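You operate a simulated robot arm through the tools that you are given. There is no shell and no other tool.

You are at the controls of a simulated robot arm. One attempt, no reset.

TASK
Charge the flat pack till its lamp shows green, then put it back.
Fine: use the yellow-banded charger; switch on once the pack is in, off before it comes out.

It is judged by the outcome, as a careful person would: the job done as asked, and still so three seconds after it is handed in. It fails if anything else is knocked over, pushed out of place, dropped, spilled or broken.

THE ROBOT
A 7-joint arm with a two-finger parallel gripper, fixed in place. Base frame: the origin is on the floor under the middle of its stand, x ahead of it, y to its left, z up; the work surface is at about z = 0.88. Units: m, degrees, N and s.
With the tool pointing down near the work surface it reaches from about 0.36 to 0.74 m from the base axis. Its first joint turns from -143.0 to 143.0 degrees. Payload 3 kg.
The tool frame sits at the grasp point between the pads (the TCP): z along the fingers, y along the line on which they close. The tips reach 0.03 m beyond it. Largest opening 0.11 m; finger width 0.02, thickness 0.01; the body of the gripper, 0.048 by 0.112 m, starts 0.055 m behind the TCP.
Orientation is that of the tool frame in the base frame, as [roll, pitch, yaw] about the fixed x, y, z axes, in that order (R = Rz(yaw) Ry(pitch) Rx(roll)). With the fingers straight down and closing along the base's y, the tool's x points along the base's -x, its y along +y and its z along -z.

THE INTERFACE
- The arm moves only by the tool play_rows. Its argument "deltas" is a list of rows, each a list of 3 entries, a list of its own where there are three numbers: the shift along the tool's x, y, z in m, then the turn, a rotation vector about the tool's x, y, z in degrees, then the gripper command, from -1 (fully open) to 1 (shut), values between in proportion. In form: [[[x, y, z], [wx, wy, wz], claw], ...]. A call has 1 to 20 rows; each row shifts and turns the commanded pose from where the row before left it, along the tool's axes as they then stand. Each row takes 0.2 s and may step no farther than 0.05 m and 8.6 degrees from the row before; otherwise, or with a gripper value out of range, the whole call is refused. A pose out of reach is approached as far as the arm can. The call stops where the force on the tool passes 40 N (or 10 N more than at its start, if that is more) or the arm is blocked; 0.2 s more then pass. The fingers move at their own pace (about 0.108 m/s each) and stop on an object; they squeeze with about 29 N. The grip force told is the motor's: it shows also when the fingers shut on nothing. Time passes only in rows, and 0.2 s behind the last, so rows that do not move let the fingers close. It gives the time, the measured TCP pose, the force on the tool (base axes), the opening and the grip force at its end, in the units of the frame above (readings bear some noise), with the torque about the TCP (base axes, N m) and any sound that the robot's microphone picked up, and new pictures: "show" is both (left out), scene, wrist or none.
- Cameras (640 x 400 px; columns grow to the right, rows downward): "scene" is fixed at [0.2193, 0.65, 1.488]; the picture's right is [-0.75, -0.66, 0.00], its down [-0.26, 0.29, -0.92] and it looks along [0.61, -0.69, -0.39] (base axes); focal length 330 px, centre (320, 200). "wrist" rides on the gripper at [0.072, 0.017, -0.103] in the tool frame; the picture's right is [-0.23, 0.97, 0.00], its down [-0.76, -0.18, -0.62] and it looks along [-0.61, -0.14, 0.78] (tool axes); focal length 222 px, centre (320, 200). There is no depth. A picture from a camera that has moved, and an enlarged one, comes with that camera's place and axes in the base frame and with its lens.
- raise_lower(by): slides the trunk up (or, below 0, down) by that many m; the arm rides with it, the base frame stays. It gives what a move gives, with no picture.
- close_up(camera, box): a new picture of the part [left, top, right, bottom] of that camera's present view, enlarged. No time passes.
- sign_off(): hands the job in; it is judged then, once.

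Nothing tells you positions but the pictures and the camera data. Unless the task says otherwise, let go and move clear before handing in.

The tools are called after "Emit:" by a JSON object that holds its "op" and its "data". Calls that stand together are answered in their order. play_rows: Moves the arm, as the interface text tells. Its arguments: {"type":"object","properties":{"deltas":{"type":"array","items":{"type":"array"}},"show":{"type":"string","enum":["both","scene","wrist","none"]}},"required":["deltas"]} The other tools are called the same way: raise_lower (by) moves the trunk up or down; close_up (camera, box) takes an enlarged picture of a part of a camera's view; sign_off () hands the job in.

At the start:

```text
time_s: 0.0
tcp_pos: [0.716, -0.2562, 1.2547]
tcp_rot: [-180.0, 0.0, -179.9]
wrist_force: [0.2, 0.5, 0.3]
moment: [-0.03, -0.01, 0.01]
grip_width: 0.1099
grip_force: 0.0
trunk travel left (down, up): [-0.825, 0.065]
```

scene: 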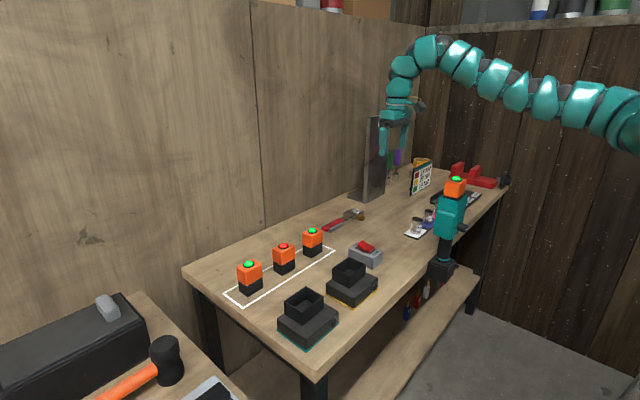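
wrist: 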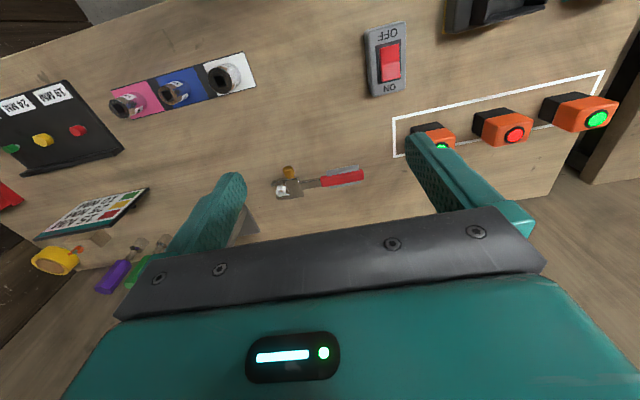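

I see three orange battery packs in a white outlined area. The middle one has a red lamp, so I take that as the flat one. There are also two black chargers, one with a yellow band and one with a teal band, and a red rocker switch. I'll take enlarged views to locate everything before moving.

Emit:
{"op": "close_up", "data": {"camera": "scene", "box": [220, 210, 400, 360]}}

Emit:
{"op": "close_up", "data": {"camera": "scene", "box": [340, 130, 520, 280]}}

Emit:
{"op": "close_up", "data": {"camera": "wrist", "box": [340, 0, 640, 190]}}

```text
2.67 times, centred on (310, 285) of scene
camera zoom: at [0.2193, 0.65, 1.488], right [-0.75, -0.66, 0.0], down [-0.26, 0.29, -0.92], along [0.61, -0.69, -0.39], focal length 881 px, centre (347, -27)
```

zoom: 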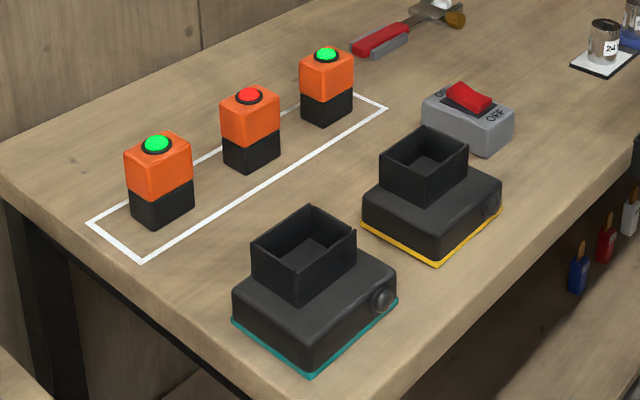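

```text
2.67 times, centred on (430, 205) of scene
camera zoom: at [0.2193, 0.65, 1.488], right [-0.75, -0.66, 0.0], down [-0.26, 0.29, -0.92], along [0.61, -0.69, -0.39], focal length 881 px, centre (27, 187)
```

zoom: 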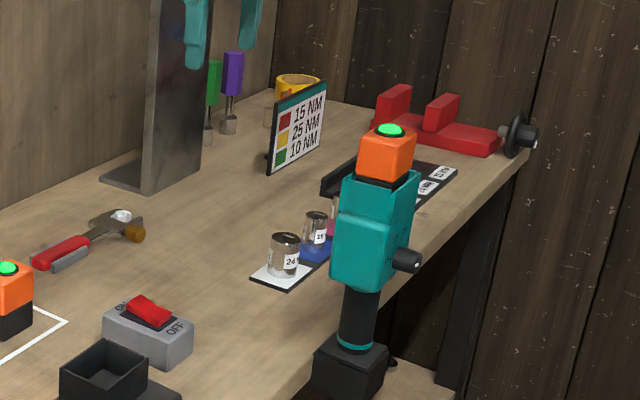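

```text
2.11 times, centred on (490, 95) of wrist
camera zoom: at [0.643, -0.239, 1.3557], right [0.23, 0.97, 0.0], down [0.76, -0.18, 0.62], along [0.61, -0.14, -0.78], focal length 468 px, centre (-38, 421)
```

zoom: 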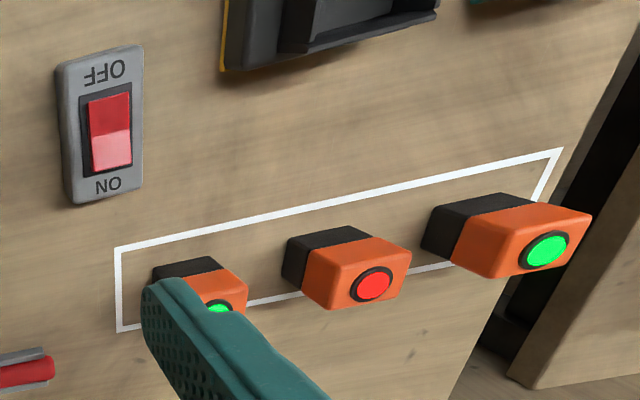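

The flat pack, with the red lamp, is in the middle of the row at about (0.88, 0.07). The yellow charger is near (0.65, 0.02) and the rocker switch box near (0.73, -0.15). I'll enlarge the switch and charger to read their present state.

Emit:
{"op": "close_up", "data": {"camera": "scene", "box": [320, 225, 400, 315]}}

Emit:
{"op": "close_up", "data": {"camera": "wrist", "box": [350, 10, 430, 110]}}

Emit:
{"op": "close_up", "data": {"camera": "scene", "box": [225, 220, 335, 300]}}

```text
4.44 times, centred on (360, 270) of scene
camera zoom: at [0.2193, 0.65, 1.488], right [-0.75, -0.66, 0.0], down [-0.26, 0.29, -0.92], along [0.61, -0.69, -0.39], focal length 1468 px, centre (142, -111)
```

zoom: 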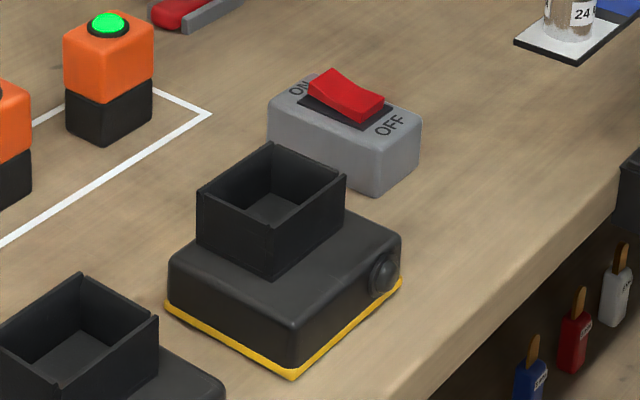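

```text
4.00 times, centred on (390, 60) of wrist
camera zoom: at [0.643, -0.239, 1.3557], right [0.23, 0.97, 0.0], down [0.76, -0.18, 0.62], along [0.61, -0.14, -0.78], focal length 888 px, centre (40, 760)
```

zoom: 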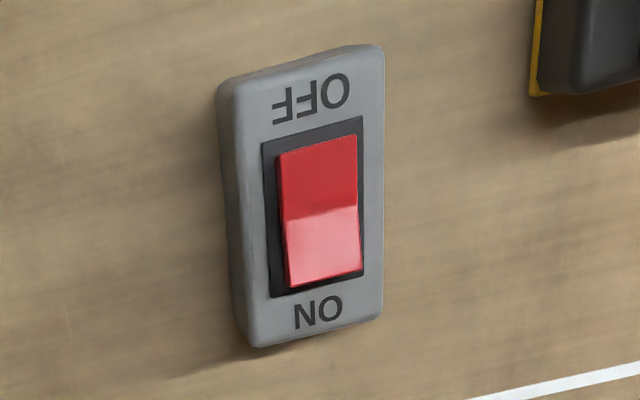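

```text
5.00 times, centred on (280, 260) of scene
camera zoom: at [0.2193, 0.65, 1.488], right [-0.75, -0.66, 0.0], down [-0.26, 0.29, -0.92], along [0.61, -0.69, -0.39], focal length 1651 px, centre (520, -100)
```

zoom: 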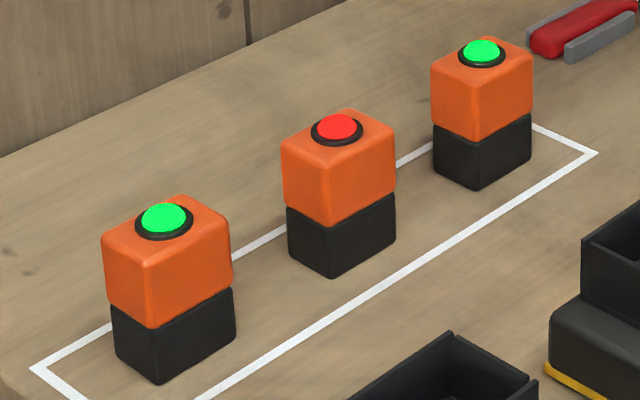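

The ON end of the rocker (far side) is raised and the OFF end is down, so it is off now. I'll move the gripper back and left, staying high, so the wrist camera looks down on the yellow charger.

Emit:
{"op": "play_rows", "data": {"deltas": [[[0.0278, 0.0321, 0.0055], [0, 0, 0], -1], [[0.0278, 0.0321, 0.0055], [0, 0, 0], -1], [[0.0278, 0.0321, 0.0055], [0, 0, 0], -1], [[0.0278, 0.0321, 0.0055], [0, 0, 0], -1], [[0.0278, 0.0321, 0.0055], [0, 0, 0], -1], [[0.0278, 0.0321, 0.0055], [0, 0, 0], -1], [[0.0278, 0.0321, 0.0055], [0, 0, 0], -1], [[0.0278, 0.0321, 0.0055], [0, 0, 0], -1], [[0.0278, 0.0321, 0.0055], [0, 0, 0], -1], [[0.0278, 0.0321, 0.0055], [0, 0, 0], -1], [[0, 0, 0], [0, 0, 0], -1]], "show": "both"}}

```text
time_s: 2.4
tcp_pos: [0.693, -0.232, 1.2503]
tcp_rot: [179.9, 0.0, -179.9]
wrist_force: [0.9, 0.6, 0.6]
moment: [-0.01, -0.02, 0.03]
grip_width: 0.1098
grip_force: 0.0
out of reach, approached as far as the arm can: row 1, 2, 3, 4, 5, 6, 7, 8, 9, 10
trunk travel left (down, up): [-0.825, 0.065]
camera wrist: at [0.6215, -0.2152, 1.3516], right [0.23, 0.97, 0.0], down [0.76, -0.18, 0.62], along [0.61, -0.14, -0.78], focal length 222 px, centre (320, 200)
```

scene: 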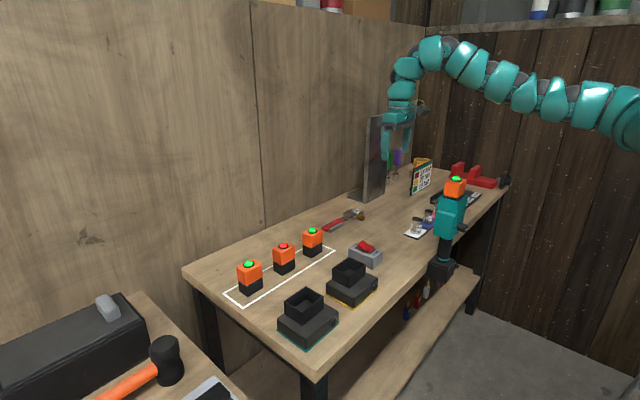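
wrist: 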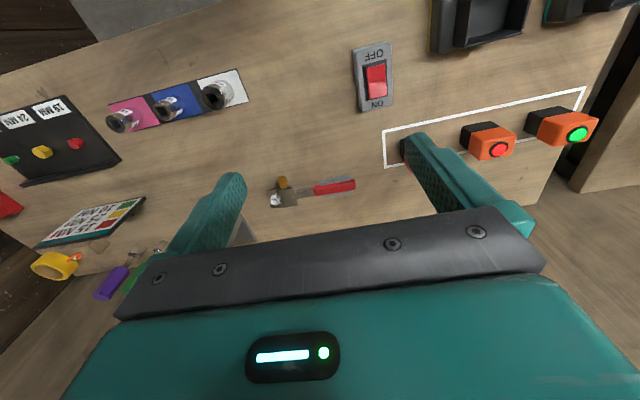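

Those points are out of reach at this height, and the arm barely moved. I'll lower the trunk so the arm can work nearer its proper height; the gripper is over clear table and will stay well above everything.

Emit:
{"op": "raise_lower", "data": {"by": -0.15}}

```text
time_s: 4.2
tcp_pos: [0.695, -0.2325, 1.1004]
tcp_rot: [-180.0, 0.0, -179.9]
wrist_force: [0.0, 0.3, -0.3]
moment: [0.01, -0.03, -0.01]
grip_width: 0.11
grip_force: 0.0
trunk travel left (down, up): [-0.675, 0.215]
```

The trunk is down 0.15 m and the gripper is at z = 1.10. I'll test a short move back and left to see how far the arm reaches here.

Emit:
{"op": "play_rows", "data": {"deltas": [[[0.02, 0.03, 0.01], [0, 0, 0], -1], [[0.02, 0.03, 0.01], [0, 0, 0], -1], [[0.02, 0.03, 0.01], [0, 0, 0], -1]], "show": "scene"}}

```text
time_s: 5.0
tcp_pos: [0.6937, -0.232, 1.0995]
tcp_rot: [180.0, 0.1, -179.9]
wrist_force: [0.1, 0.3, -0.2]
moment: [-0.03, -0.02, -0.04]
grip_width: 0.1098
grip_force: 0.1
out of reach, approached as far as the arm can: row 1, 2, 3
trunk travel left (down, up): [-0.675, 0.215]
```

scene: 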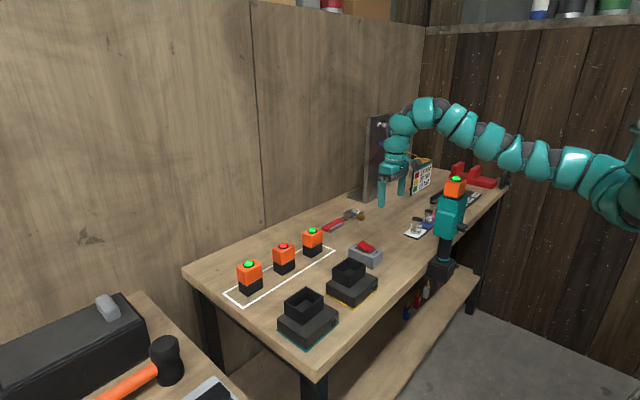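

The arm is at a joint limit, probably because the wrist is bent too far while the forearm slopes up. I'll test a straight-down move and a slight forward tilt.

Emit:
{"op": "play_rows", "data": {"deltas": [[[0, 0, 0.02], [0, 0, 0], -1], [[0, 0, 0.02], [0, 0, 0], -1]], "show": "none"}}

Emit:
{"op": "play_rows", "data": {"deltas": [[[0, 0, 0], [0, -6, 0], -1], [[0, 0, 0], [0, -6, 0], -1]], "show": "none"}}

```text
time_s: 5.5
tcp_pos: [0.6945, -0.2335, 1.091]
tcp_rot: [179.9, -0.1, 179.6]
wrist_force: [0.5, 0.0, 0.3]
moment: [0.0, 0.0, 0.02]
grip_width: 0.11
grip_force: 0.1
out of reach, approached as far as the arm can: row 1, 2
trunk travel left (down, up): [-0.675, 0.215]
```

```text
time_s: 6.2
tcp_pos: [0.6942, -0.233, 1.0909]
tcp_rot: [179.8, -0.2, 179.7]
wrist_force: [-0.4, -0.2, -0.2]
moment: [0.01, -0.01, 0.01]
grip_width: 0.1099
grip_force: 0.1
out of reach, approached as far as the arm can: row 1, 2
trunk travel left (down, up): [-0.675, 0.215]
```

Nothing moves that way either. I'll try the opposite direction to find which way the limit lies.

Emit:
{"op": "play_rows", "data": {"deltas": [[[-0.02, -0.02, 0], [0, 0, 0], -1], [[0, 0, 0], [0, 0, 0], -1]], "show": "none"}}

Emit:
{"op": "play_rows", "data": {"deltas": [[[0, 0, 0], [0, 6, 0], -1], [[0, 0, 0], [0, 0, 0], -1]], "show": "none"}}

```text
time_s: 6.8
tcp_pos: [0.713, -0.2527, 1.0919]
tcp_rot: [180.0, -0.1, 179.9]
wrist_force: [0.3, 0.4, 0.0]
moment: [0.0, 0.01, -0.02]
grip_width: 0.1098
grip_force: 0.1
trunk travel left (down, up): [-0.675, 0.215]
```

```text
time_s: 7.3
tcp_pos: [0.7145, -0.2549, 1.0921]
tcp_rot: [179.9, -6.1, 179.9]
wrist_force: [-0.6, -0.6, -0.3]
moment: [0.0, 0.01, 0.02]
grip_width: 0.1099
grip_force: 0.0
trunk travel left (down, up): [-0.675, 0.215]
```

Moving outward and tilting back both work, and the commanded pose holds at the last reachable point. I'll test each direction separately from here to see what limits the arm.

Emit:
{"op": "play_rows", "data": {"deltas": [[[0, 0, 0], [0, -6, 0], -1], [[0, 0, 0], [0, -6, 0], -1], [[0, 0, 0], [0, -6, 0], -1], [[0, 0, 0], [0, 0, 0], -1]], "show": "none"}}

Emit:
{"op": "play_rows", "data": {"deltas": [[[0, 0.02, 0], [0, 0, 0], -1], [[0, 0.02, 0], [0, 0, 0], -1], [[0, 0, 0], [0, 0, 0], -1]], "show": "scene"}}

```text
time_s: 8.3
tcp_pos: [0.7147, -0.2546, 1.0921]
tcp_rot: [179.9, 5.8, 179.7]
wrist_force: [0.7, 0.8, 0.3]
moment: [0.02, -0.01, -0.01]
grip_width: 0.11
grip_force: 0.1
out of reach, approached as far as the arm can: row 3
trunk travel left (down, up): [-0.675, 0.215]
```

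```text
time_s: 9.2
tcp_pos: [0.7347, -0.2116, 1.098]
tcp_rot: [179.9, 5.7, 179.7]
wrist_force: [0.8, 0.8, -0.1]
moment: [-0.03, 0.01, -0.02]
grip_width: 0.1098
grip_force: 0.0
out of reach, approached as far as the arm can: row 1
trunk travel left (down, up): [-0.675, 0.215]
```

scene: 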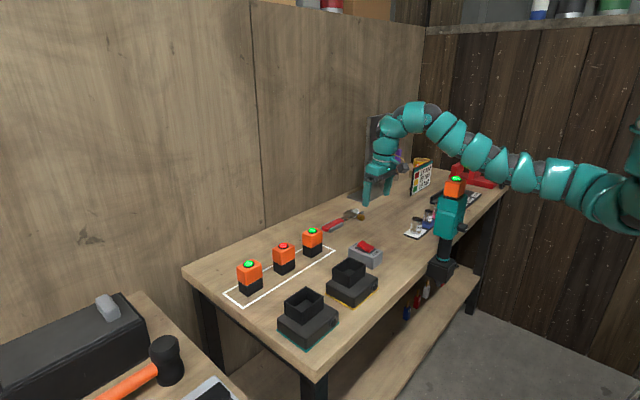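

It looks like a minimum-radius limit that applies when the wrist is this high relative to the shoulder. I'll swing out and down in small steps to get the arm into its normal working posture. There is nothing tall nearby.

Emit:
{"op": "play_rows", "data": {"deltas": [[[-0.02, 0.0, 0.01], [0, 0, 0], -1], [[-0.02, 0.0, 0.01], [0, 0, 0], -1], [[0, 0, 0.02], [0, 0, 0], -1], [[0, 0, 0.02], [0, 0, 0], -1], [[0, 0, 0], [0, 0, 0], -1]], "show": "none"}}

```text
time_s: 10.3
tcp_pos: [0.7787, -0.2096, 1.0433]
tcp_rot: [179.9, 5.8, 179.6]
wrist_force: [-0.5, -0.1, -0.1]
moment: [0.01, 0.02, 0.01]
grip_width: 0.1099
grip_force: 0.0
trunk travel left (down, up): [-0.675, 0.215]
```

That worked. Next I'll raise the trunk to get the shoulder higher over the table, then lower the tool relative to it.

Emit:
{"op": "raise_lower", "data": {"by": 0.15}}

Emit:
{"op": "play_rows", "data": {"deltas": [[[0, 0, 0.02], [0, 0, 0], -1], [[0, 0, 0.02], [0, 0, 0], -1], [[0, 0, 0.02], [0, 0, 0], -1], [[0, 0, 0.02], [0, 0, 0], -1], [[0, 0, 0.02], [0, 0, 0], -1], [[0, 0, 0.02], [0, 0, 0], -1], [[0, 0, 0], [0, 0, 0], -1]], "show": "scene"}}

```text
time_s: 12.1
tcp_pos: [0.7792, -0.2102, 1.1923]
tcp_rot: [179.8, 5.7, 179.7]
wrist_force: [0.3, -0.9, 0.0]
moment: [-0.01, -0.02, -0.03]
grip_width: 0.1102
grip_force: 0.1
trunk travel left (down, up): [-0.825, 0.065]
```

```text
time_s: 13.7
tcp_pos: [0.7914, -0.2114, 1.0742]
tcp_rot: [180.0, 5.9, 179.7]
wrist_force: [-0.3, -0.3, 0.2]
moment: [-0.02, -0.03, -0.03]
grip_width: 0.1096
grip_force: 0.1
trunk travel left (down, up): [-0.825, 0.065]
```

scene: 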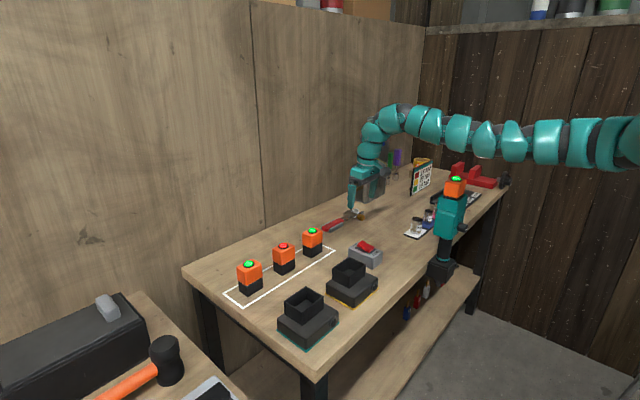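

The arm now follows at x = 0.79, z = 1.07 with the forearm level. I'll try moving inward and left at this height, toward the chargers.

Emit:
{"op": "play_rows", "data": {"deltas": [[[0.02, 0.02, 0.0], [0, 0, 0], -1], [[0.02, 0.02, 0.0], [0, 0, 0], -1], [[0.02, 0.02, 0.0], [0, 0, 0], -1], [[0.02, 0.02, 0.0], [0, 0, 0], -1], [[0.02, 0.02, 0.0], [0, 0, 0], -1], [[0, 0, 0], [0, 0, 0], -1]], "show": "none"}}

```text
time_s: 15.1
tcp_pos: [0.6933, -0.1123, 1.0653]
tcp_rot: [179.9, 5.7, 179.7]
wrist_force: [-0.5, -0.2, -0.4]
moment: [0.01, 0.01, -0.03]
grip_width: 0.11
grip_force: 0.1
trunk travel left (down, up): [-0.825, 0.065]
```

Inward motion works at this height. I'll continue to a viewpoint behind the yellow charger, with the tool straightened.

Emit:
{"op": "play_rows", "data": {"deltas": [[[0.024, 0.0215, -0.004], [0, 5.8, 0], -1], [[0.024, 0.0215, -0.004], [0, 0, 0], -1], [[0.024, 0.0215, -0.004], [0, 0, 0], -1], [[0.024, 0.0215, -0.004], [0, 0, 0], -1], [[0.024, 0.0215, -0.004], [0, 0, 0], -1], [[0.024, 0.0215, -0.004], [0, 0, 0], -1], [[0.024, 0.0215, -0.004], [0, 0, 0], -1], [[0.024, 0.0215, -0.004], [0, 0, 0], -1], [[0, 0, 0], [0, 0, 0], -1]], "show": "both"}}

```text
time_s: 17.1
tcp_pos: [0.552, 0.0761, 1.0135]
tcp_rot: [180.0, 0.2, 179.7]
wrist_force: [1.1, -0.6, -0.3]
moment: [-0.01, 0.04, 0.0]
grip_width: 0.1099
grip_force: 0.0
out of reach, approached as far as the arm can: row 1, 2, 3, 4, 5, 6, 7, 8
trunk travel left (down, up): [-0.825, 0.065]
camera wrist: at [0.4779, 0.0931, 1.1158], right [0.23, 0.97, 0.0], down [0.76, -0.18, 0.63], along [0.61, -0.14, -0.78], focal length 222 px, centre (320, 200)
```

scene: 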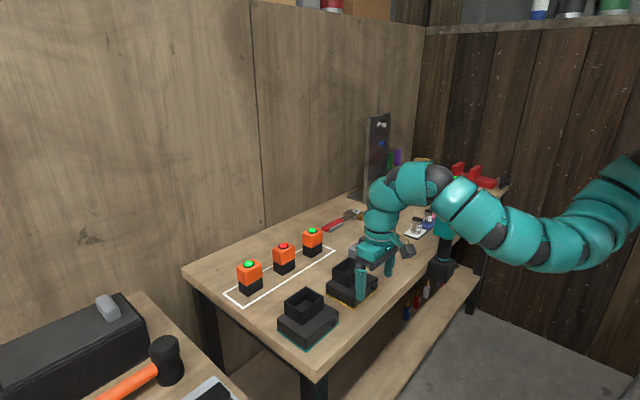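
wrist: 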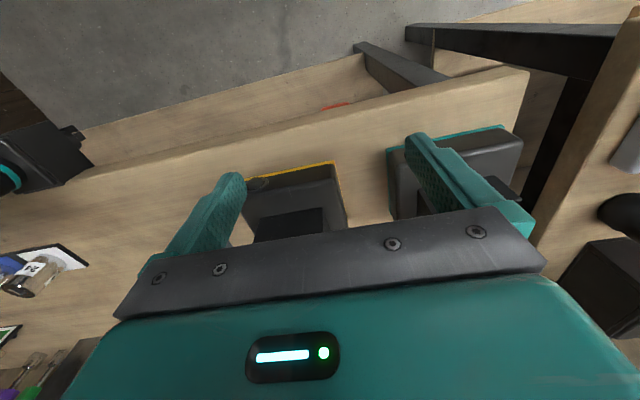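

The arm slid along its limit and ended lower, at z = 1.01, but it is clear of the charger. The yellow charger is visible between the fingers, so I'll enlarge that view to measure its socket.

Emit:
{"op": "close_up", "data": {"camera": "wrist", "box": [220, 130, 380, 250]}}

Emit:
{"op": "close_up", "data": {"camera": "scene", "box": [300, 210, 420, 310]}}

```text
3.33 times, centred on (300, 190) of wrist
camera zoom: at [0.4779, 0.0931, 1.1158], right [0.23, 0.97, 0.0], down [0.76, -0.18, 0.63], along [0.61, -0.14, -0.78], focal length 740 px, centre (387, 233)
```

zoom: 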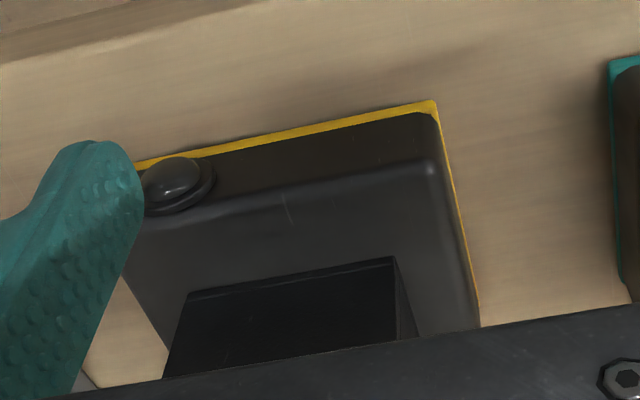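

```text
4.00 times, centred on (360, 260) of scene
camera zoom: at [0.2193, 0.65, 1.488], right [-0.75, -0.66, 0.0], down [-0.26, 0.29, -0.92], along [0.61, -0.69, -0.39], focal length 1321 px, centre (160, -40)
```

zoom: 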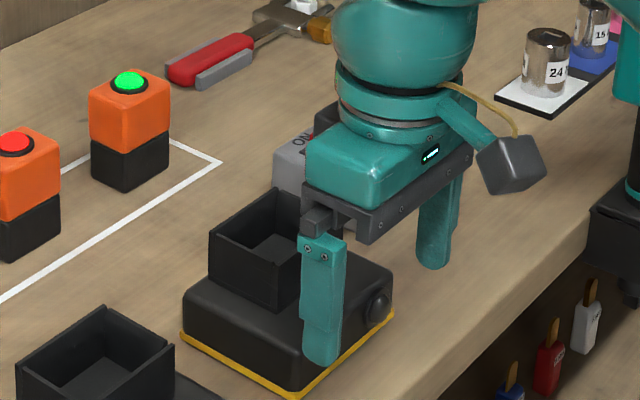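

The charger base spans roughly x 0.61–0.70 and y -0.04–0.08, and the round dome on its front face looks like an indicator. I'll raise the trunk, then tilt the camera straight down over the socket for an accurate look.

Emit:
{"op": "raise_lower", "data": {"by": 0.06}}

Emit:
{"op": "play_rows", "data": {"deltas": [[[-0.0245, -0.019, -0.0075], [0, 0, 0], -1], [[-0.0245, -0.019, -0.0075], [0, 0, 0], -1], [[-0.0245, -0.019, -0.0075], [0, 0, 0], -1], [[-0.0245, -0.019, -0.0075], [0, 0, 0], -1], [[0, 0, 0], [0, 7.6, 0], -1], [[0, 0, 0], [0, 7.6, 0], -1], [[0, 0, 0], [0, 7.6, 0], -1], [[0, 0, 0], [0, 7.6, 0], -1], [[0, 0, 0], [0, 7.6, 0], -1], [[0, 0, 0], [0, 0, 0], -1]], "show": "both"}}

```text
time_s: 18.1
tcp_pos: [0.5511, 0.0762, 1.075]
tcp_rot: [179.8, 0.1, 179.8]
wrist_force: [-0.3, -0.7, -0.5]
moment: [-0.02, -0.05, 0.01]
grip_width: 0.1099
grip_force: 0.1
trunk travel left (down, up): [-0.885, 0.005]
```

```text
time_s: 20.3
tcp_pos: [0.6499, 0.0019, 1.097]
tcp_rot: [179.9, -30.2, 179.7]
wrist_force: [0.1, 0.2, 1.3]
moment: [-0.05, 0.0, 0.0]
grip_width: 0.1096
grip_force: 0.0
out of reach, approached as far as the arm can: row 1, 2, 9
trunk travel left (down, up): [-0.885, 0.005]
camera wrist: at [0.6379, 0.0185, 1.2218], right [0.2, 0.97, -0.11], down [0.97, -0.18, 0.16], along [0.13, -0.14, -0.98], focal length 222 px, centre (320, 200)
```

scene: 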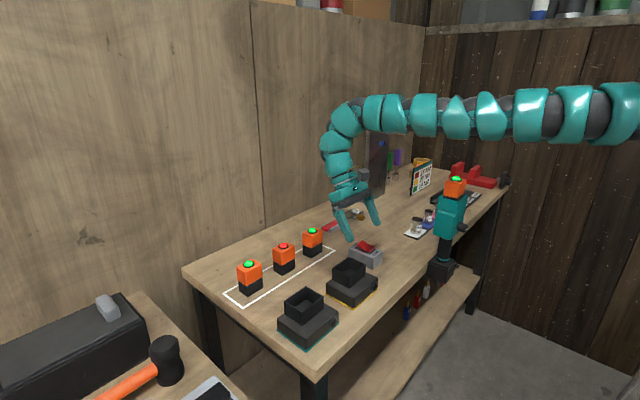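
wrist: 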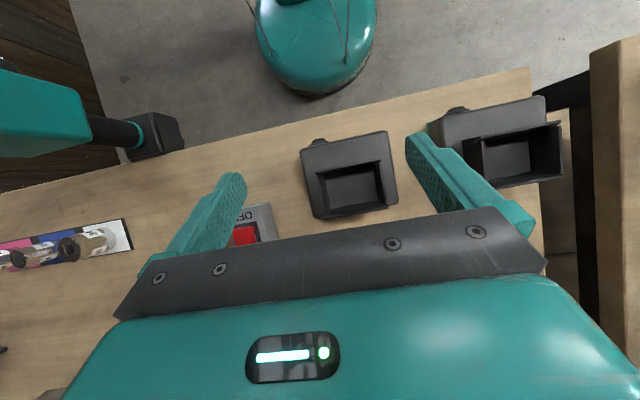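

The camera is nearly overhead now and I can see into the socket. I'll enlarge it to measure.

Emit:
{"op": "close_up", "data": {"camera": "wrist", "box": [280, 110, 420, 230]}}

Emit:
{"op": "close_up", "data": {"camera": "scene", "box": [310, 245, 390, 315]}}

```text
3.33 times, centred on (350, 170) of wrist
camera zoom: at [0.6379, 0.0185, 1.2218], right [0.2, 0.97, -0.11], down [0.97, -0.18, 0.16], along [0.13, -0.14, -0.98], focal length 740 px, centre (220, 300)
```

zoom: 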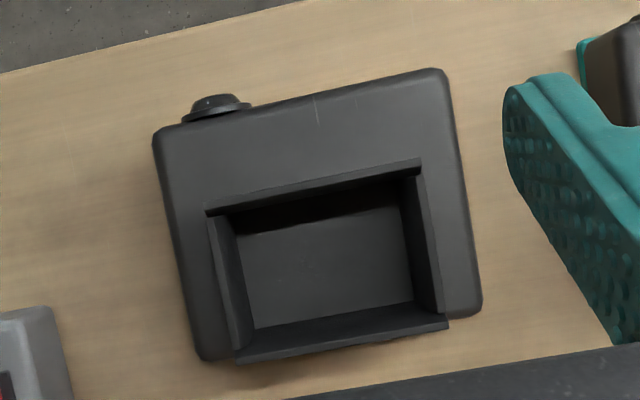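

```text
5.71 times, centred on (350, 280) of scene
camera zoom: at [0.2193, 0.65, 1.488], right [-0.75, -0.66, 0.0], down [-0.26, 0.29, -0.92], along [0.61, -0.69, -0.39], focal length 1887 px, centre (149, -257)
```

zoom: 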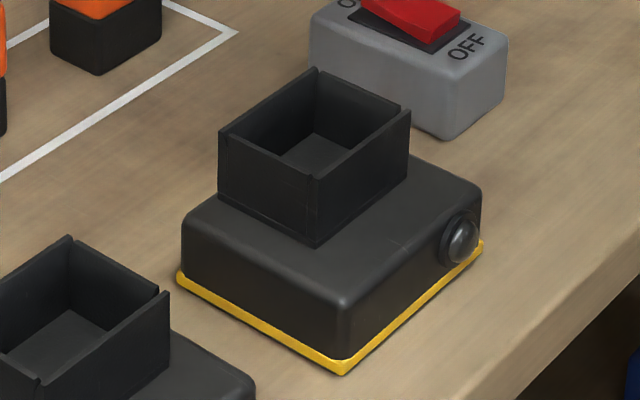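

I've triangulated the main dimensions:

| Item | Position | Size |
|---|---|---|
| Socket | centre about (0.668, 0.020), rim z ≈ 0.965 | inner about 47 × 66 mm, long side along y |
| Flat pack | centre about (0.881, 0.069), top z ≈ 0.96 | about 39 × 55 mm, also long along y |

No turn of the pack is needed. I'll go above and behind the pack with the tool tilted about 35° forward for reach, staying well above the pack tops.

Emit:
{"op": "play_rows", "data": {"deltas": [[[0, 0, 0], [0, -7.55, 0], -1], [[0, 0, 0], [0, -7.55, 0], -1], [[0, 0, 0], [0, -7.55, 0], -1], [[0, 0, 0], [0, -7.55, 0], -1], [[-0.028, 0.0134, 0.002], [0, 0, 0], -1], [[-0.028, 0.0134, 0.002], [0, 0, 0], -1], [[-0.028, 0.0134, 0.002], [0, 0, 0], -1], [[-0.028, 0.0134, 0.002], [0, 0, 0], -1], [[-0.028, 0.0134, 0.002], [0, 0, 0], -1], [[0, 0, 0], [0, -7, 0], -1], [[0, 0, 0], [0, -7, 0], -1], [[0, 0, 0], [0, -7, 0], -1], [[0, 0, 0], [0, -7, 0], -1], [[0, 0, 0], [0, -7, 0], -1], [[0, 0, 0], [0, 0, 0], -1]], "show": "both"}}

```text
time_s: 23.5
tcp_pos: [0.7608, 0.0494, 1.0859]
tcp_rot: [179.8, 35.0, 179.5]
wrist_force: [0.0, -0.3, -0.5]
moment: [0.0, -0.01, 0.02]
grip_width: 0.11
grip_force: 0.1
out of reach, approached as far as the arm can: row 4, 8, 9
trunk travel left (down, up): [-0.885, 0.005]
camera wrist: at [0.6414, 0.0667, 1.1271], right [0.19, 0.97, 0.13], down [0.26, -0.18, 0.95], along [0.95, -0.15, -0.29], focal length 222 px, centre (320, 200)
```

scene: 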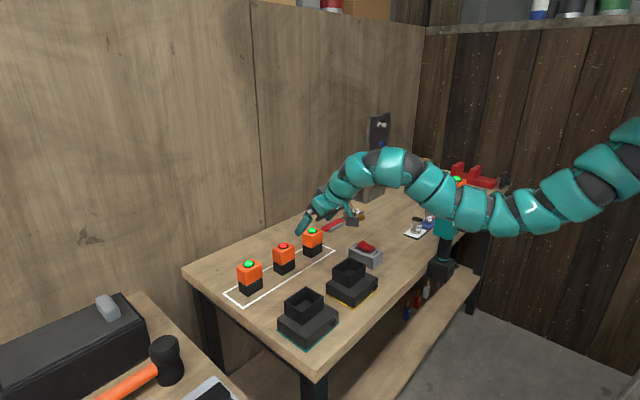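
wrist: 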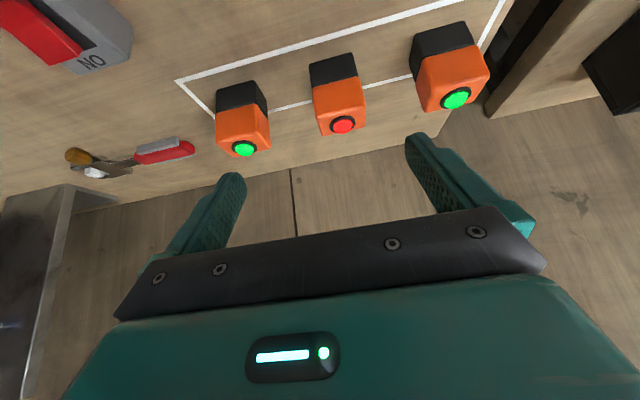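

The wrist view shows all three packs clearly with the red one between the fingers' line. I'll move forward to just above the red pack, keeping the fingertips above the pack tops.

Emit:
{"op": "play_rows", "data": {"deltas": [[[-0.0178, 0.0049, 0.0234], [0, 0, 0], -1], [[-0.0178, 0.0049, 0.0234], [0, 0, 0], -1], [[-0.0178, 0.0049, 0.0234], [0, 0, 0], -1], [[-0.0178, 0.0049, 0.0234], [0, 0, 0], -1], [[0, 0, 0], [0, 0, 0], -1]], "show": "both"}}

```text
time_s: 24.7
tcp_pos: [0.8625, 0.0647, 1.0525]
tcp_rot: [179.8, 35.0, 179.5]
wrist_force: [-0.6, -1.0, 0.2]
moment: [0.0, -0.01, 0.02]
grip_width: 0.1102
grip_force: 0.1
out of reach, approached as far as the arm can: row 4
trunk travel left (down, up): [-0.885, 0.005]
camera wrist: at [0.7447, 0.083, 1.0937], right [0.19, 0.97, 0.13], down [0.26, -0.18, 0.95], along [0.95, -0.15, -0.29], focal length 222 px, centre (320, 200)
```

scene: 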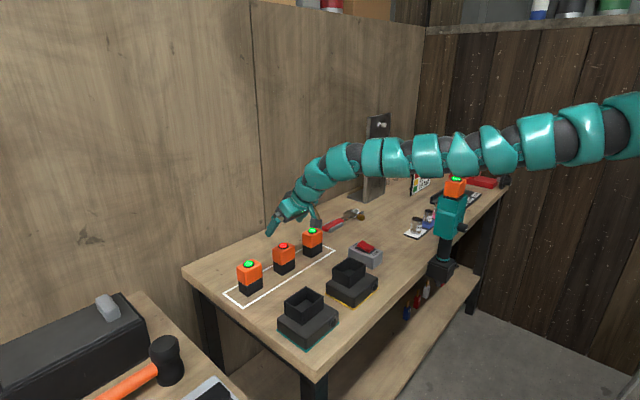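
wrist: 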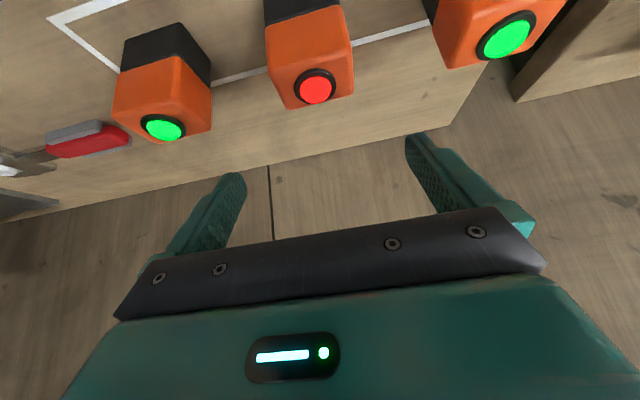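

The arm is nearly straight here with the trunk at the top. I'll lower the trunk a little and regain height with the arm, which should extend the reach.

Emit:
{"op": "raise_lower", "data": {"by": -0.04}}

Emit:
{"op": "play_rows", "data": {"deltas": [[[-0.0172, 0, -0.0246], [0, 0, 0], -1], [[0, 0, 0], [0, 0, 0], -1]], "show": "none"}}

```text
time_s: 25.5
tcp_pos: [0.8636, 0.0662, 1.0126]
tcp_rot: [179.7, 35.2, 179.5]
wrist_force: [0.9, -0.1, -0.3]
moment: [-0.01, 0.01, -0.01]
grip_width: 0.1099
grip_force: 0.0
trunk travel left (down, up): [-0.845, 0.045]
```

```text
time_s: 26.1
tcp_pos: [0.8643, 0.0661, 1.0437]
tcp_rot: [179.8, 35.2, 179.6]
wrist_force: [-0.1, 0.3, -0.4]
moment: [0.0, -0.01, -0.01]
grip_width: 0.1099
grip_force: 0.1
trunk travel left (down, up): [-0.845, 0.045]
```

That worked. I'll repeat it with a bit more trunk travel.

Emit:
{"op": "raise_lower", "data": {"by": -0.04}}

Emit:
{"op": "play_rows", "data": {"deltas": [[[-0.0172, 0, -0.0246], [0, 0, 0], -1], [[-0.0072, 0.003, 0.005], [0, 0, 0], -1], [[0, 0, 0], [0, 0, 0], -1]], "show": "none"}}

```text
time_s: 27.0
tcp_pos: [0.8631, 0.0651, 1.0036]
tcp_rot: [179.6, 35.1, 179.6]
wrist_force: [0.7, -0.2, 1.1]
moment: [-0.01, -0.03, -0.01]
grip_width: 0.1102
grip_force: 0.0
trunk travel left (down, up): [-0.805, 0.085]
```

```text
time_s: 27.8
tcp_pos: [0.8719, 0.0677, 1.0341]
tcp_rot: [179.6, 35.1, 179.7]
wrist_force: [0.4, 0.8, -0.9]
moment: [-0.03, -0.02, 0.0]
grip_width: 0.1103
grip_force: 0.1
trunk travel left (down, up): [-0.805, 0.085]
```

The gripper is above the red pack at (0.872, 0.068, 1.034). Before descending I'll check the alignment in both views.

Emit:
{"op": "close_up", "data": {"camera": "scene", "box": [220, 190, 360, 300]}}

Emit:
{"op": "close_up", "data": {"camera": "wrist", "box": [140, 0, 560, 260]}}

```text
3.64 times, centred on (290, 245) of scene
camera zoom: at [0.2193, 0.65, 1.488], right [-0.75, -0.66, 0.0], down [-0.26, 0.29, -0.92], along [0.61, -0.69, -0.39], focal length 1201 px, centre (429, 36)
```

zoom: 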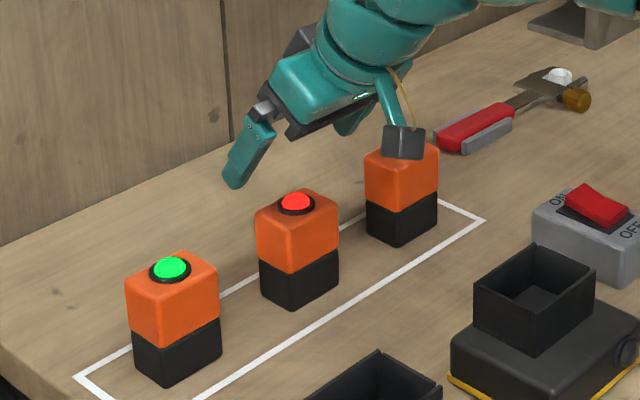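

```text
1.52 times, centred on (350, 130) of wrist
camera zoom: at [0.7531, 0.0859, 1.0752], right [0.19, 0.97, 0.13], down [0.26, -0.18, 0.95], along [0.95, -0.15, -0.29], focal length 338 px, centre (274, 307)
```

zoom: 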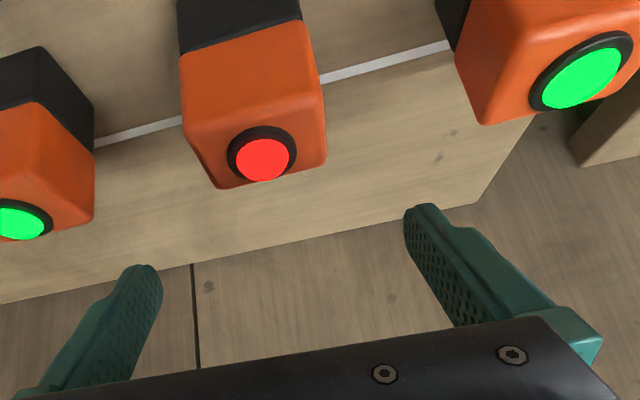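

The lamp works out at (0.881, 0.070) from both cameras, and the gripper is lined up with clear space on each side. I'll descend vertically with the trunk in two stages.

Emit:
{"op": "raise_lower", "data": {"by": -0.045}}

Emit:
{"op": "close_up", "data": {"camera": "scene", "box": [230, 200, 340, 290]}}

Emit:
{"op": "close_up", "data": {"camera": "wrist", "box": [140, 0, 560, 260]}}

```text
time_s: 28.6
tcp_pos: [0.8719, 0.0691, 0.9898]
tcp_rot: [179.8, 35.1, 179.6]
wrist_force: [0.2, -0.1, -0.6]
moment: [0.0, 0.0, -0.01]
grip_width: 0.11
grip_force: 0.0
trunk travel left (down, up): [-0.76, 0.13]
```

```text
4.44 times, centred on (285, 245) of scene
camera zoom: at [0.2193, 0.65, 1.488], right [-0.75, -0.66, 0.0], down [-0.26, 0.29, -0.92], along [0.61, -0.69, -0.39], focal length 1468 px, centre (476, 0)
```

zoom: 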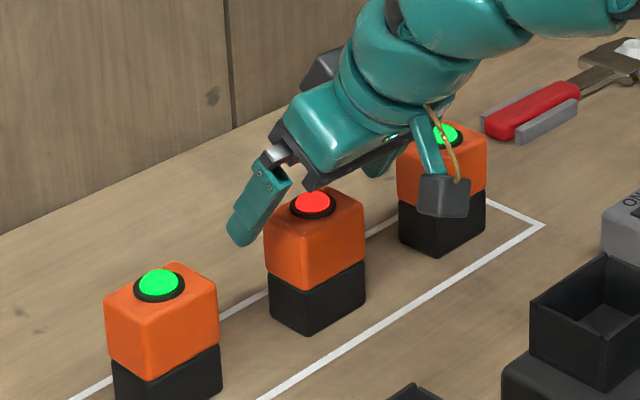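

```text
1.52 times, centred on (350, 130) of wrist
camera zoom: at [0.7533, 0.0861, 1.0304], right [0.19, 0.97, 0.13], down [0.26, -0.18, 0.95], along [0.95, -0.15, -0.29], focal length 338 px, centre (274, 307)
```

zoom: 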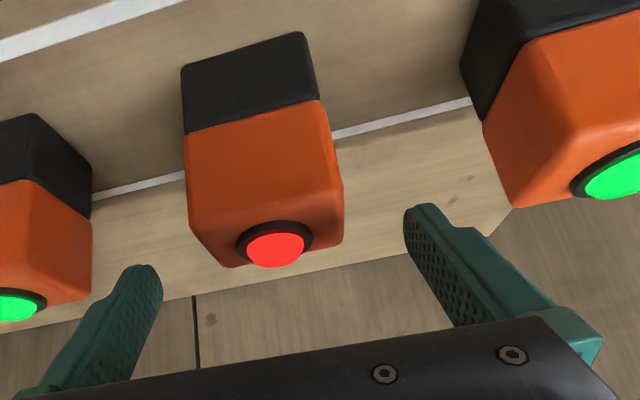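

The fingers straddle the pack cleanly. I'll descend the last 3 cm so the pads sit on the upper orange part.

Emit:
{"op": "raise_lower", "data": {"by": -0.032}}

Emit:
{"op": "close_up", "data": {"camera": "scene", "box": [230, 200, 340, 290]}}

Emit:
{"op": "close_up", "data": {"camera": "wrist", "box": [140, 0, 560, 260]}}

```text
time_s: 29.4
tcp_pos: [0.8712, 0.0672, 0.9574]
tcp_rot: [179.7, 35.1, 179.6]
wrist_force: [0.3, 0.1, -0.3]
moment: [-0.01, 0.01, 0.03]
grip_width: 0.11
grip_force: 0.0
trunk travel left (down, up): [-0.728, 0.162]
```

```text
4.44 times, centred on (285, 245) of scene
camera zoom: at [0.2193, 0.65, 1.488], right [-0.75, -0.66, 0.0], down [-0.26, 0.29, -0.92], along [0.61, -0.69, -0.39], focal length 1468 px, centre (476, 0)
```

zoom: 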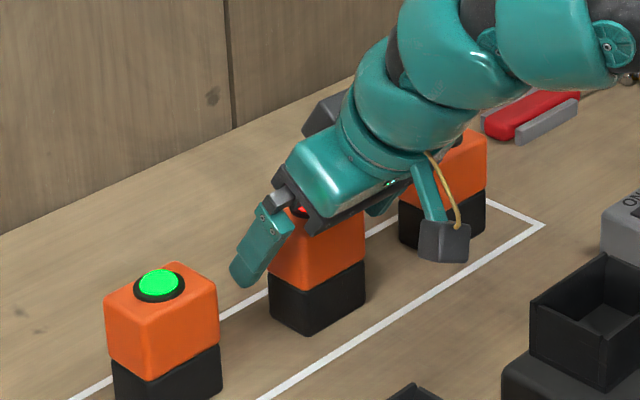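

```text
1.52 times, centred on (350, 130) of wrist
camera zoom: at [0.7533, 0.0862, 0.9984], right [0.19, 0.97, 0.13], down [0.26, -0.18, 0.95], along [0.95, -0.15, -0.29], focal length 338 px, centre (274, 307)
```

zoom: 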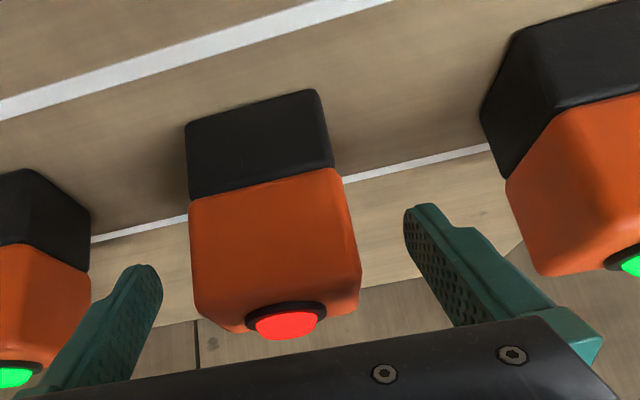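

The pack is between the pads and nothing is touching. I'll close the gripper.

Emit:
{"op": "play_rows", "data": {"deltas": [[[0, 0, 0], [0, 0, 0], 0.2], [[0, 0, 0], [0, 0, 0], 1], [[0, 0, 0], [0, 0, 0], 1], [[0, 0, 0], [0, 0, 0], 1]], "show": "both"}}

```text
time_s: 30.4
tcp_pos: [0.8721, 0.0689, 0.9577]
tcp_rot: [179.7, 35.1, 179.6]
wrist_force: [1.1, 1.3, 1.1]
moment: [-0.03, -0.02, 0.02]
grip_width: 0.0596
grip_force: 29.0
trunk travel left (down, up): [-0.728, 0.162]
camera wrist: at [0.7534, 0.0862, 0.9982], right [0.19, 0.97, 0.13], down [0.26, -0.18, 0.95], along [0.95, -0.15, -0.29], focal length 222 px, centre (320, 200)
```

scene: 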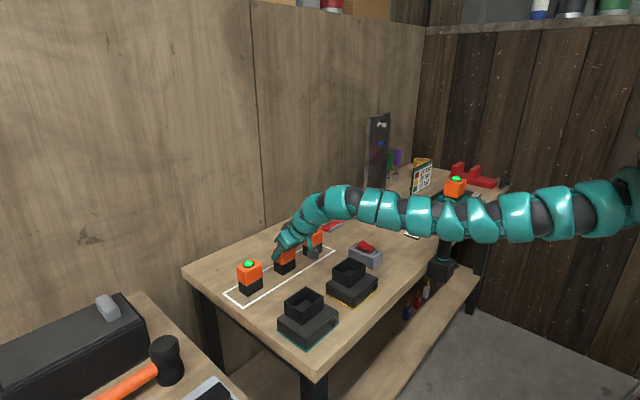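
wrist: 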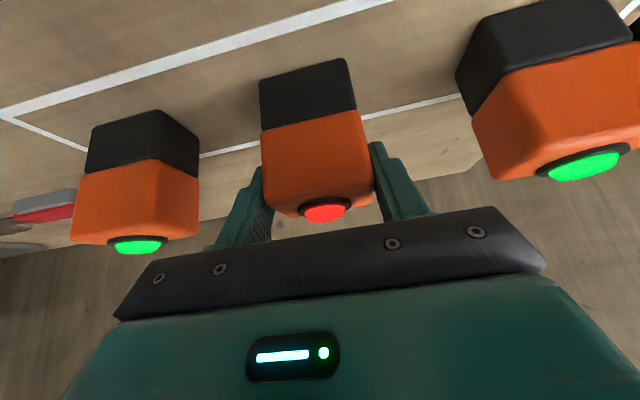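

I have the pack: the grip width is 0.060 with firm force, and the neighbouring packs are untouched. I'll lift it straight up with the trunk.

Emit:
{"op": "raise_lower", "data": {"by": 0.03}}

Emit:
{"op": "raise_lower", "data": {"by": 0.1}}

Emit:
{"op": "close_up", "data": {"camera": "scene", "box": [200, 150, 420, 310]}}

```text
time_s: 31.2
tcp_pos: [0.8732, 0.07, 0.9864]
tcp_rot: [179.7, 35.0, 179.6]
wrist_force: [-0.3, 0.0, -2.5]
moment: [0.0, 0.0, 0.06]
grip_width: 0.0598
grip_force: 29.1
trunk travel left (down, up): [-0.758, 0.132]
```

```text
time_s: 32.5
tcp_pos: [0.8729, 0.0695, 1.0853]
tcp_rot: [179.7, 35.1, 179.7]
wrist_force: [0.2, 0.9, -2.9]
moment: [0.02, 0.03, -0.01]
grip_width: 0.0597
grip_force: 29.2
trunk travel left (down, up): [-0.858, 0.032]
```

```text
2.50 times, centred on (310, 230) of scene
camera zoom: at [0.2193, 0.65, 1.488], right [-0.75, -0.66, 0.0], down [-0.26, 0.29, -0.92], along [0.61, -0.69, -0.39], focal length 826 px, centre (345, 125)
```

zoom: 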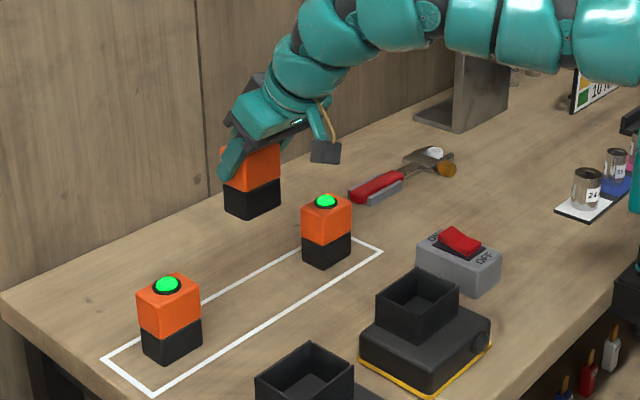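

The pack is lifted and hanging upright. I'll carry it back toward the yellow charger in two short legs, watching that the height holds.

Emit:
{"op": "play_rows", "data": {"deltas": [[[0.0164, -0.0045, -0.0115], [0, 0, 0], 1], [[0.0164, -0.0045, -0.0115], [0, 0, 0], 1], [[0.0164, -0.0045, -0.0115], [0, 0, 0], 1], [[0.0164, -0.0045, -0.0115], [0, 0, 0], 1], [[0.0164, -0.0045, -0.0115], [0, 0, 0], 1], [[0, 0, 0], [0, 0, 0], 1]], "show": "none"}}

```text
time_s: 33.9
tcp_pos: [0.7722, 0.0482, 1.0852]
tcp_rot: [179.7, 35.2, 179.6]
wrist_force: [0.3, 0.2, -3.0]
moment: [0.01, 0.02, 0.02]
grip_width: 0.0598
grip_force: 28.6
trunk travel left (down, up): [-0.858, 0.032]
```

Height held exactly. Second leg takes it to above the socket.

Emit:
{"op": "play_rows", "data": {"deltas": [[[0.0155, -0.0046, -0.0109], [0, 0, 0], 1], [[0.0155, -0.0046, -0.0109], [0, 0, 0], 1], [[0.0155, -0.0046, -0.0109], [0, 0, 0], 1], [[0.0155, -0.0046, -0.0109], [0, 0, 0], 1], [[0.0155, -0.0046, -0.0109], [0, 0, 0], 1], [[0.0155, -0.0046, -0.0109], [0, 0, 0], 1], [[0, 0, 0], [0, 0, 0], 1]], "show": "both"}}

```text
time_s: 35.5
tcp_pos: [0.6571, 0.0179, 1.0873]
tcp_rot: [179.7, 35.0, 179.6]
wrist_force: [0.7, -0.1, -3.0]
moment: [0.01, 0.02, 0.02]
grip_width: 0.0598
grip_force: 28.7
trunk travel left (down, up): [-0.858, 0.032]
camera wrist: at [0.5387, 0.0368, 1.1275], right [0.19, 0.97, 0.13], down [0.26, -0.18, 0.95], along [0.95, -0.15, -0.29], focal length 222 px, centre (320, 200)
```

scene: 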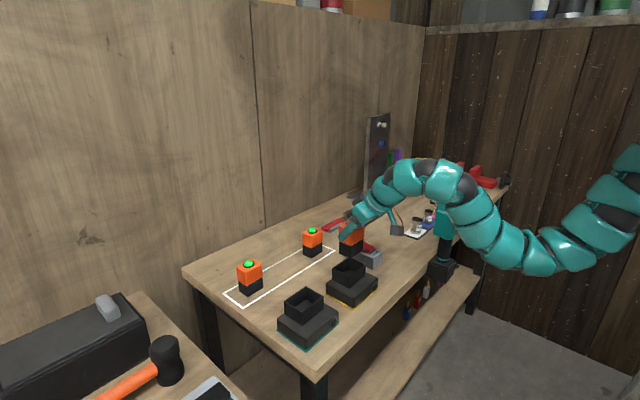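
wrist: 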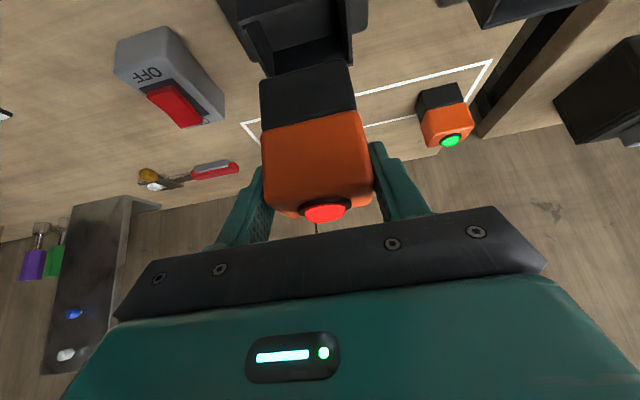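

The pack is above the charger. I'll check alignment with both cameras before lowering.

Emit:
{"op": "close_up", "data": {"camera": "scene", "box": [310, 215, 400, 315]}}

Emit:
{"op": "close_up", "data": {"camera": "wrist", "box": [210, 0, 410, 120]}}

```text
4.00 times, centred on (355, 265) of scene
camera zoom: at [0.2193, 0.65, 1.488], right [-0.75, -0.66, 0.0], down [-0.26, 0.29, -0.92], along [0.61, -0.69, -0.39], focal length 1321 px, centre (180, -60)
```

zoom: 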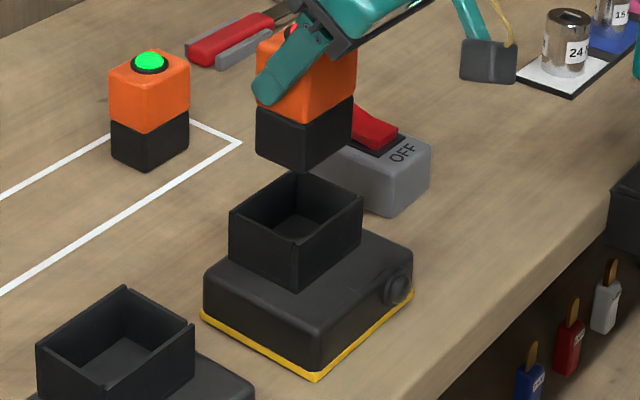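

```text
3.20 times, centred on (310, 60) of wrist
camera zoom: at [0.5387, 0.0368, 1.1275], right [0.19, 0.97, 0.13], down [0.26, -0.18, 0.95], along [0.95, -0.15, -0.29], focal length 711 px, centre (352, 648)
```

zoom: 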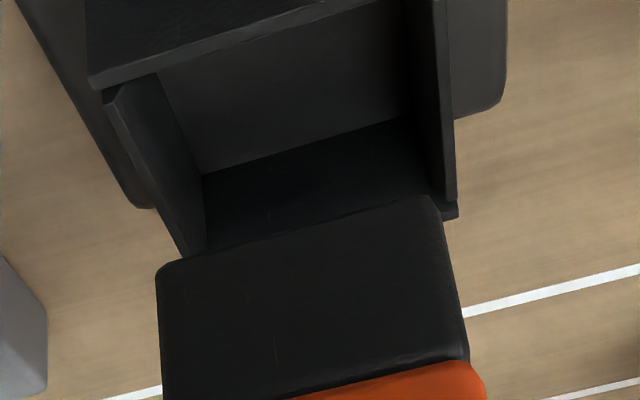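

The pack and socket agree to within about 2–3 mm in both views. I'll lower to just above the rim and check again.

Emit:
{"op": "raise_lower", "data": {"by": -0.035}}

Emit:
{"op": "close_up", "data": {"camera": "scene", "box": [320, 230, 385, 300]}}

Emit:
{"op": "close_up", "data": {"camera": "wrist", "box": [210, 0, 410, 120]}}

```text
time_s: 36.3
tcp_pos: [0.6574, 0.0187, 1.0503]
tcp_rot: [179.7, 35.1, 179.5]
wrist_force: [-0.1, -0.5, -2.7]
moment: [0.0, 0.05, -0.05]
grip_width: 0.0596
grip_force: 28.8
trunk travel left (down, up): [-0.823, 0.067]
```

```text
5.71 times, centred on (352, 265) of scene
camera zoom: at [0.2193, 0.65, 1.488], right [-0.75, -0.66, 0.0], down [-0.26, 0.29, -0.92], along [0.61, -0.69, -0.39], focal length 1887 px, centre (134, -171)
```

zoom: 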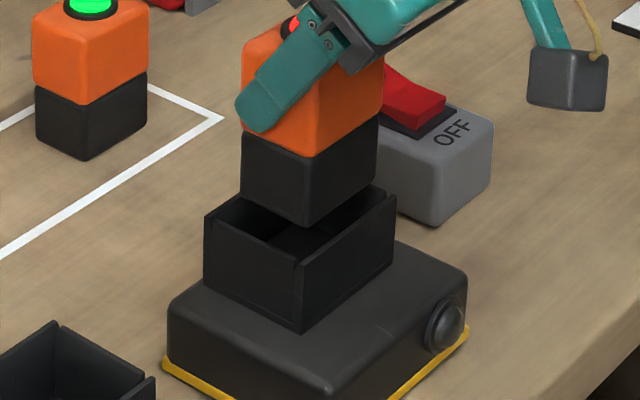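

```text
3.20 times, centred on (310, 60) of wrist
camera zoom: at [0.5385, 0.0368, 1.0928], right [0.19, 0.97, 0.13], down [0.26, -0.18, 0.95], along [0.95, -0.15, -0.29], focal length 711 px, centre (352, 648)
```

zoom: 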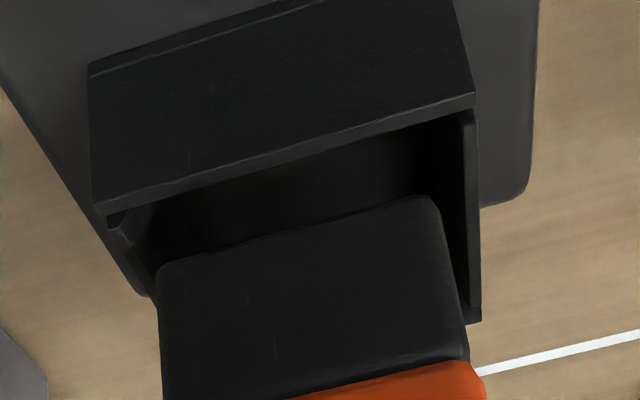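

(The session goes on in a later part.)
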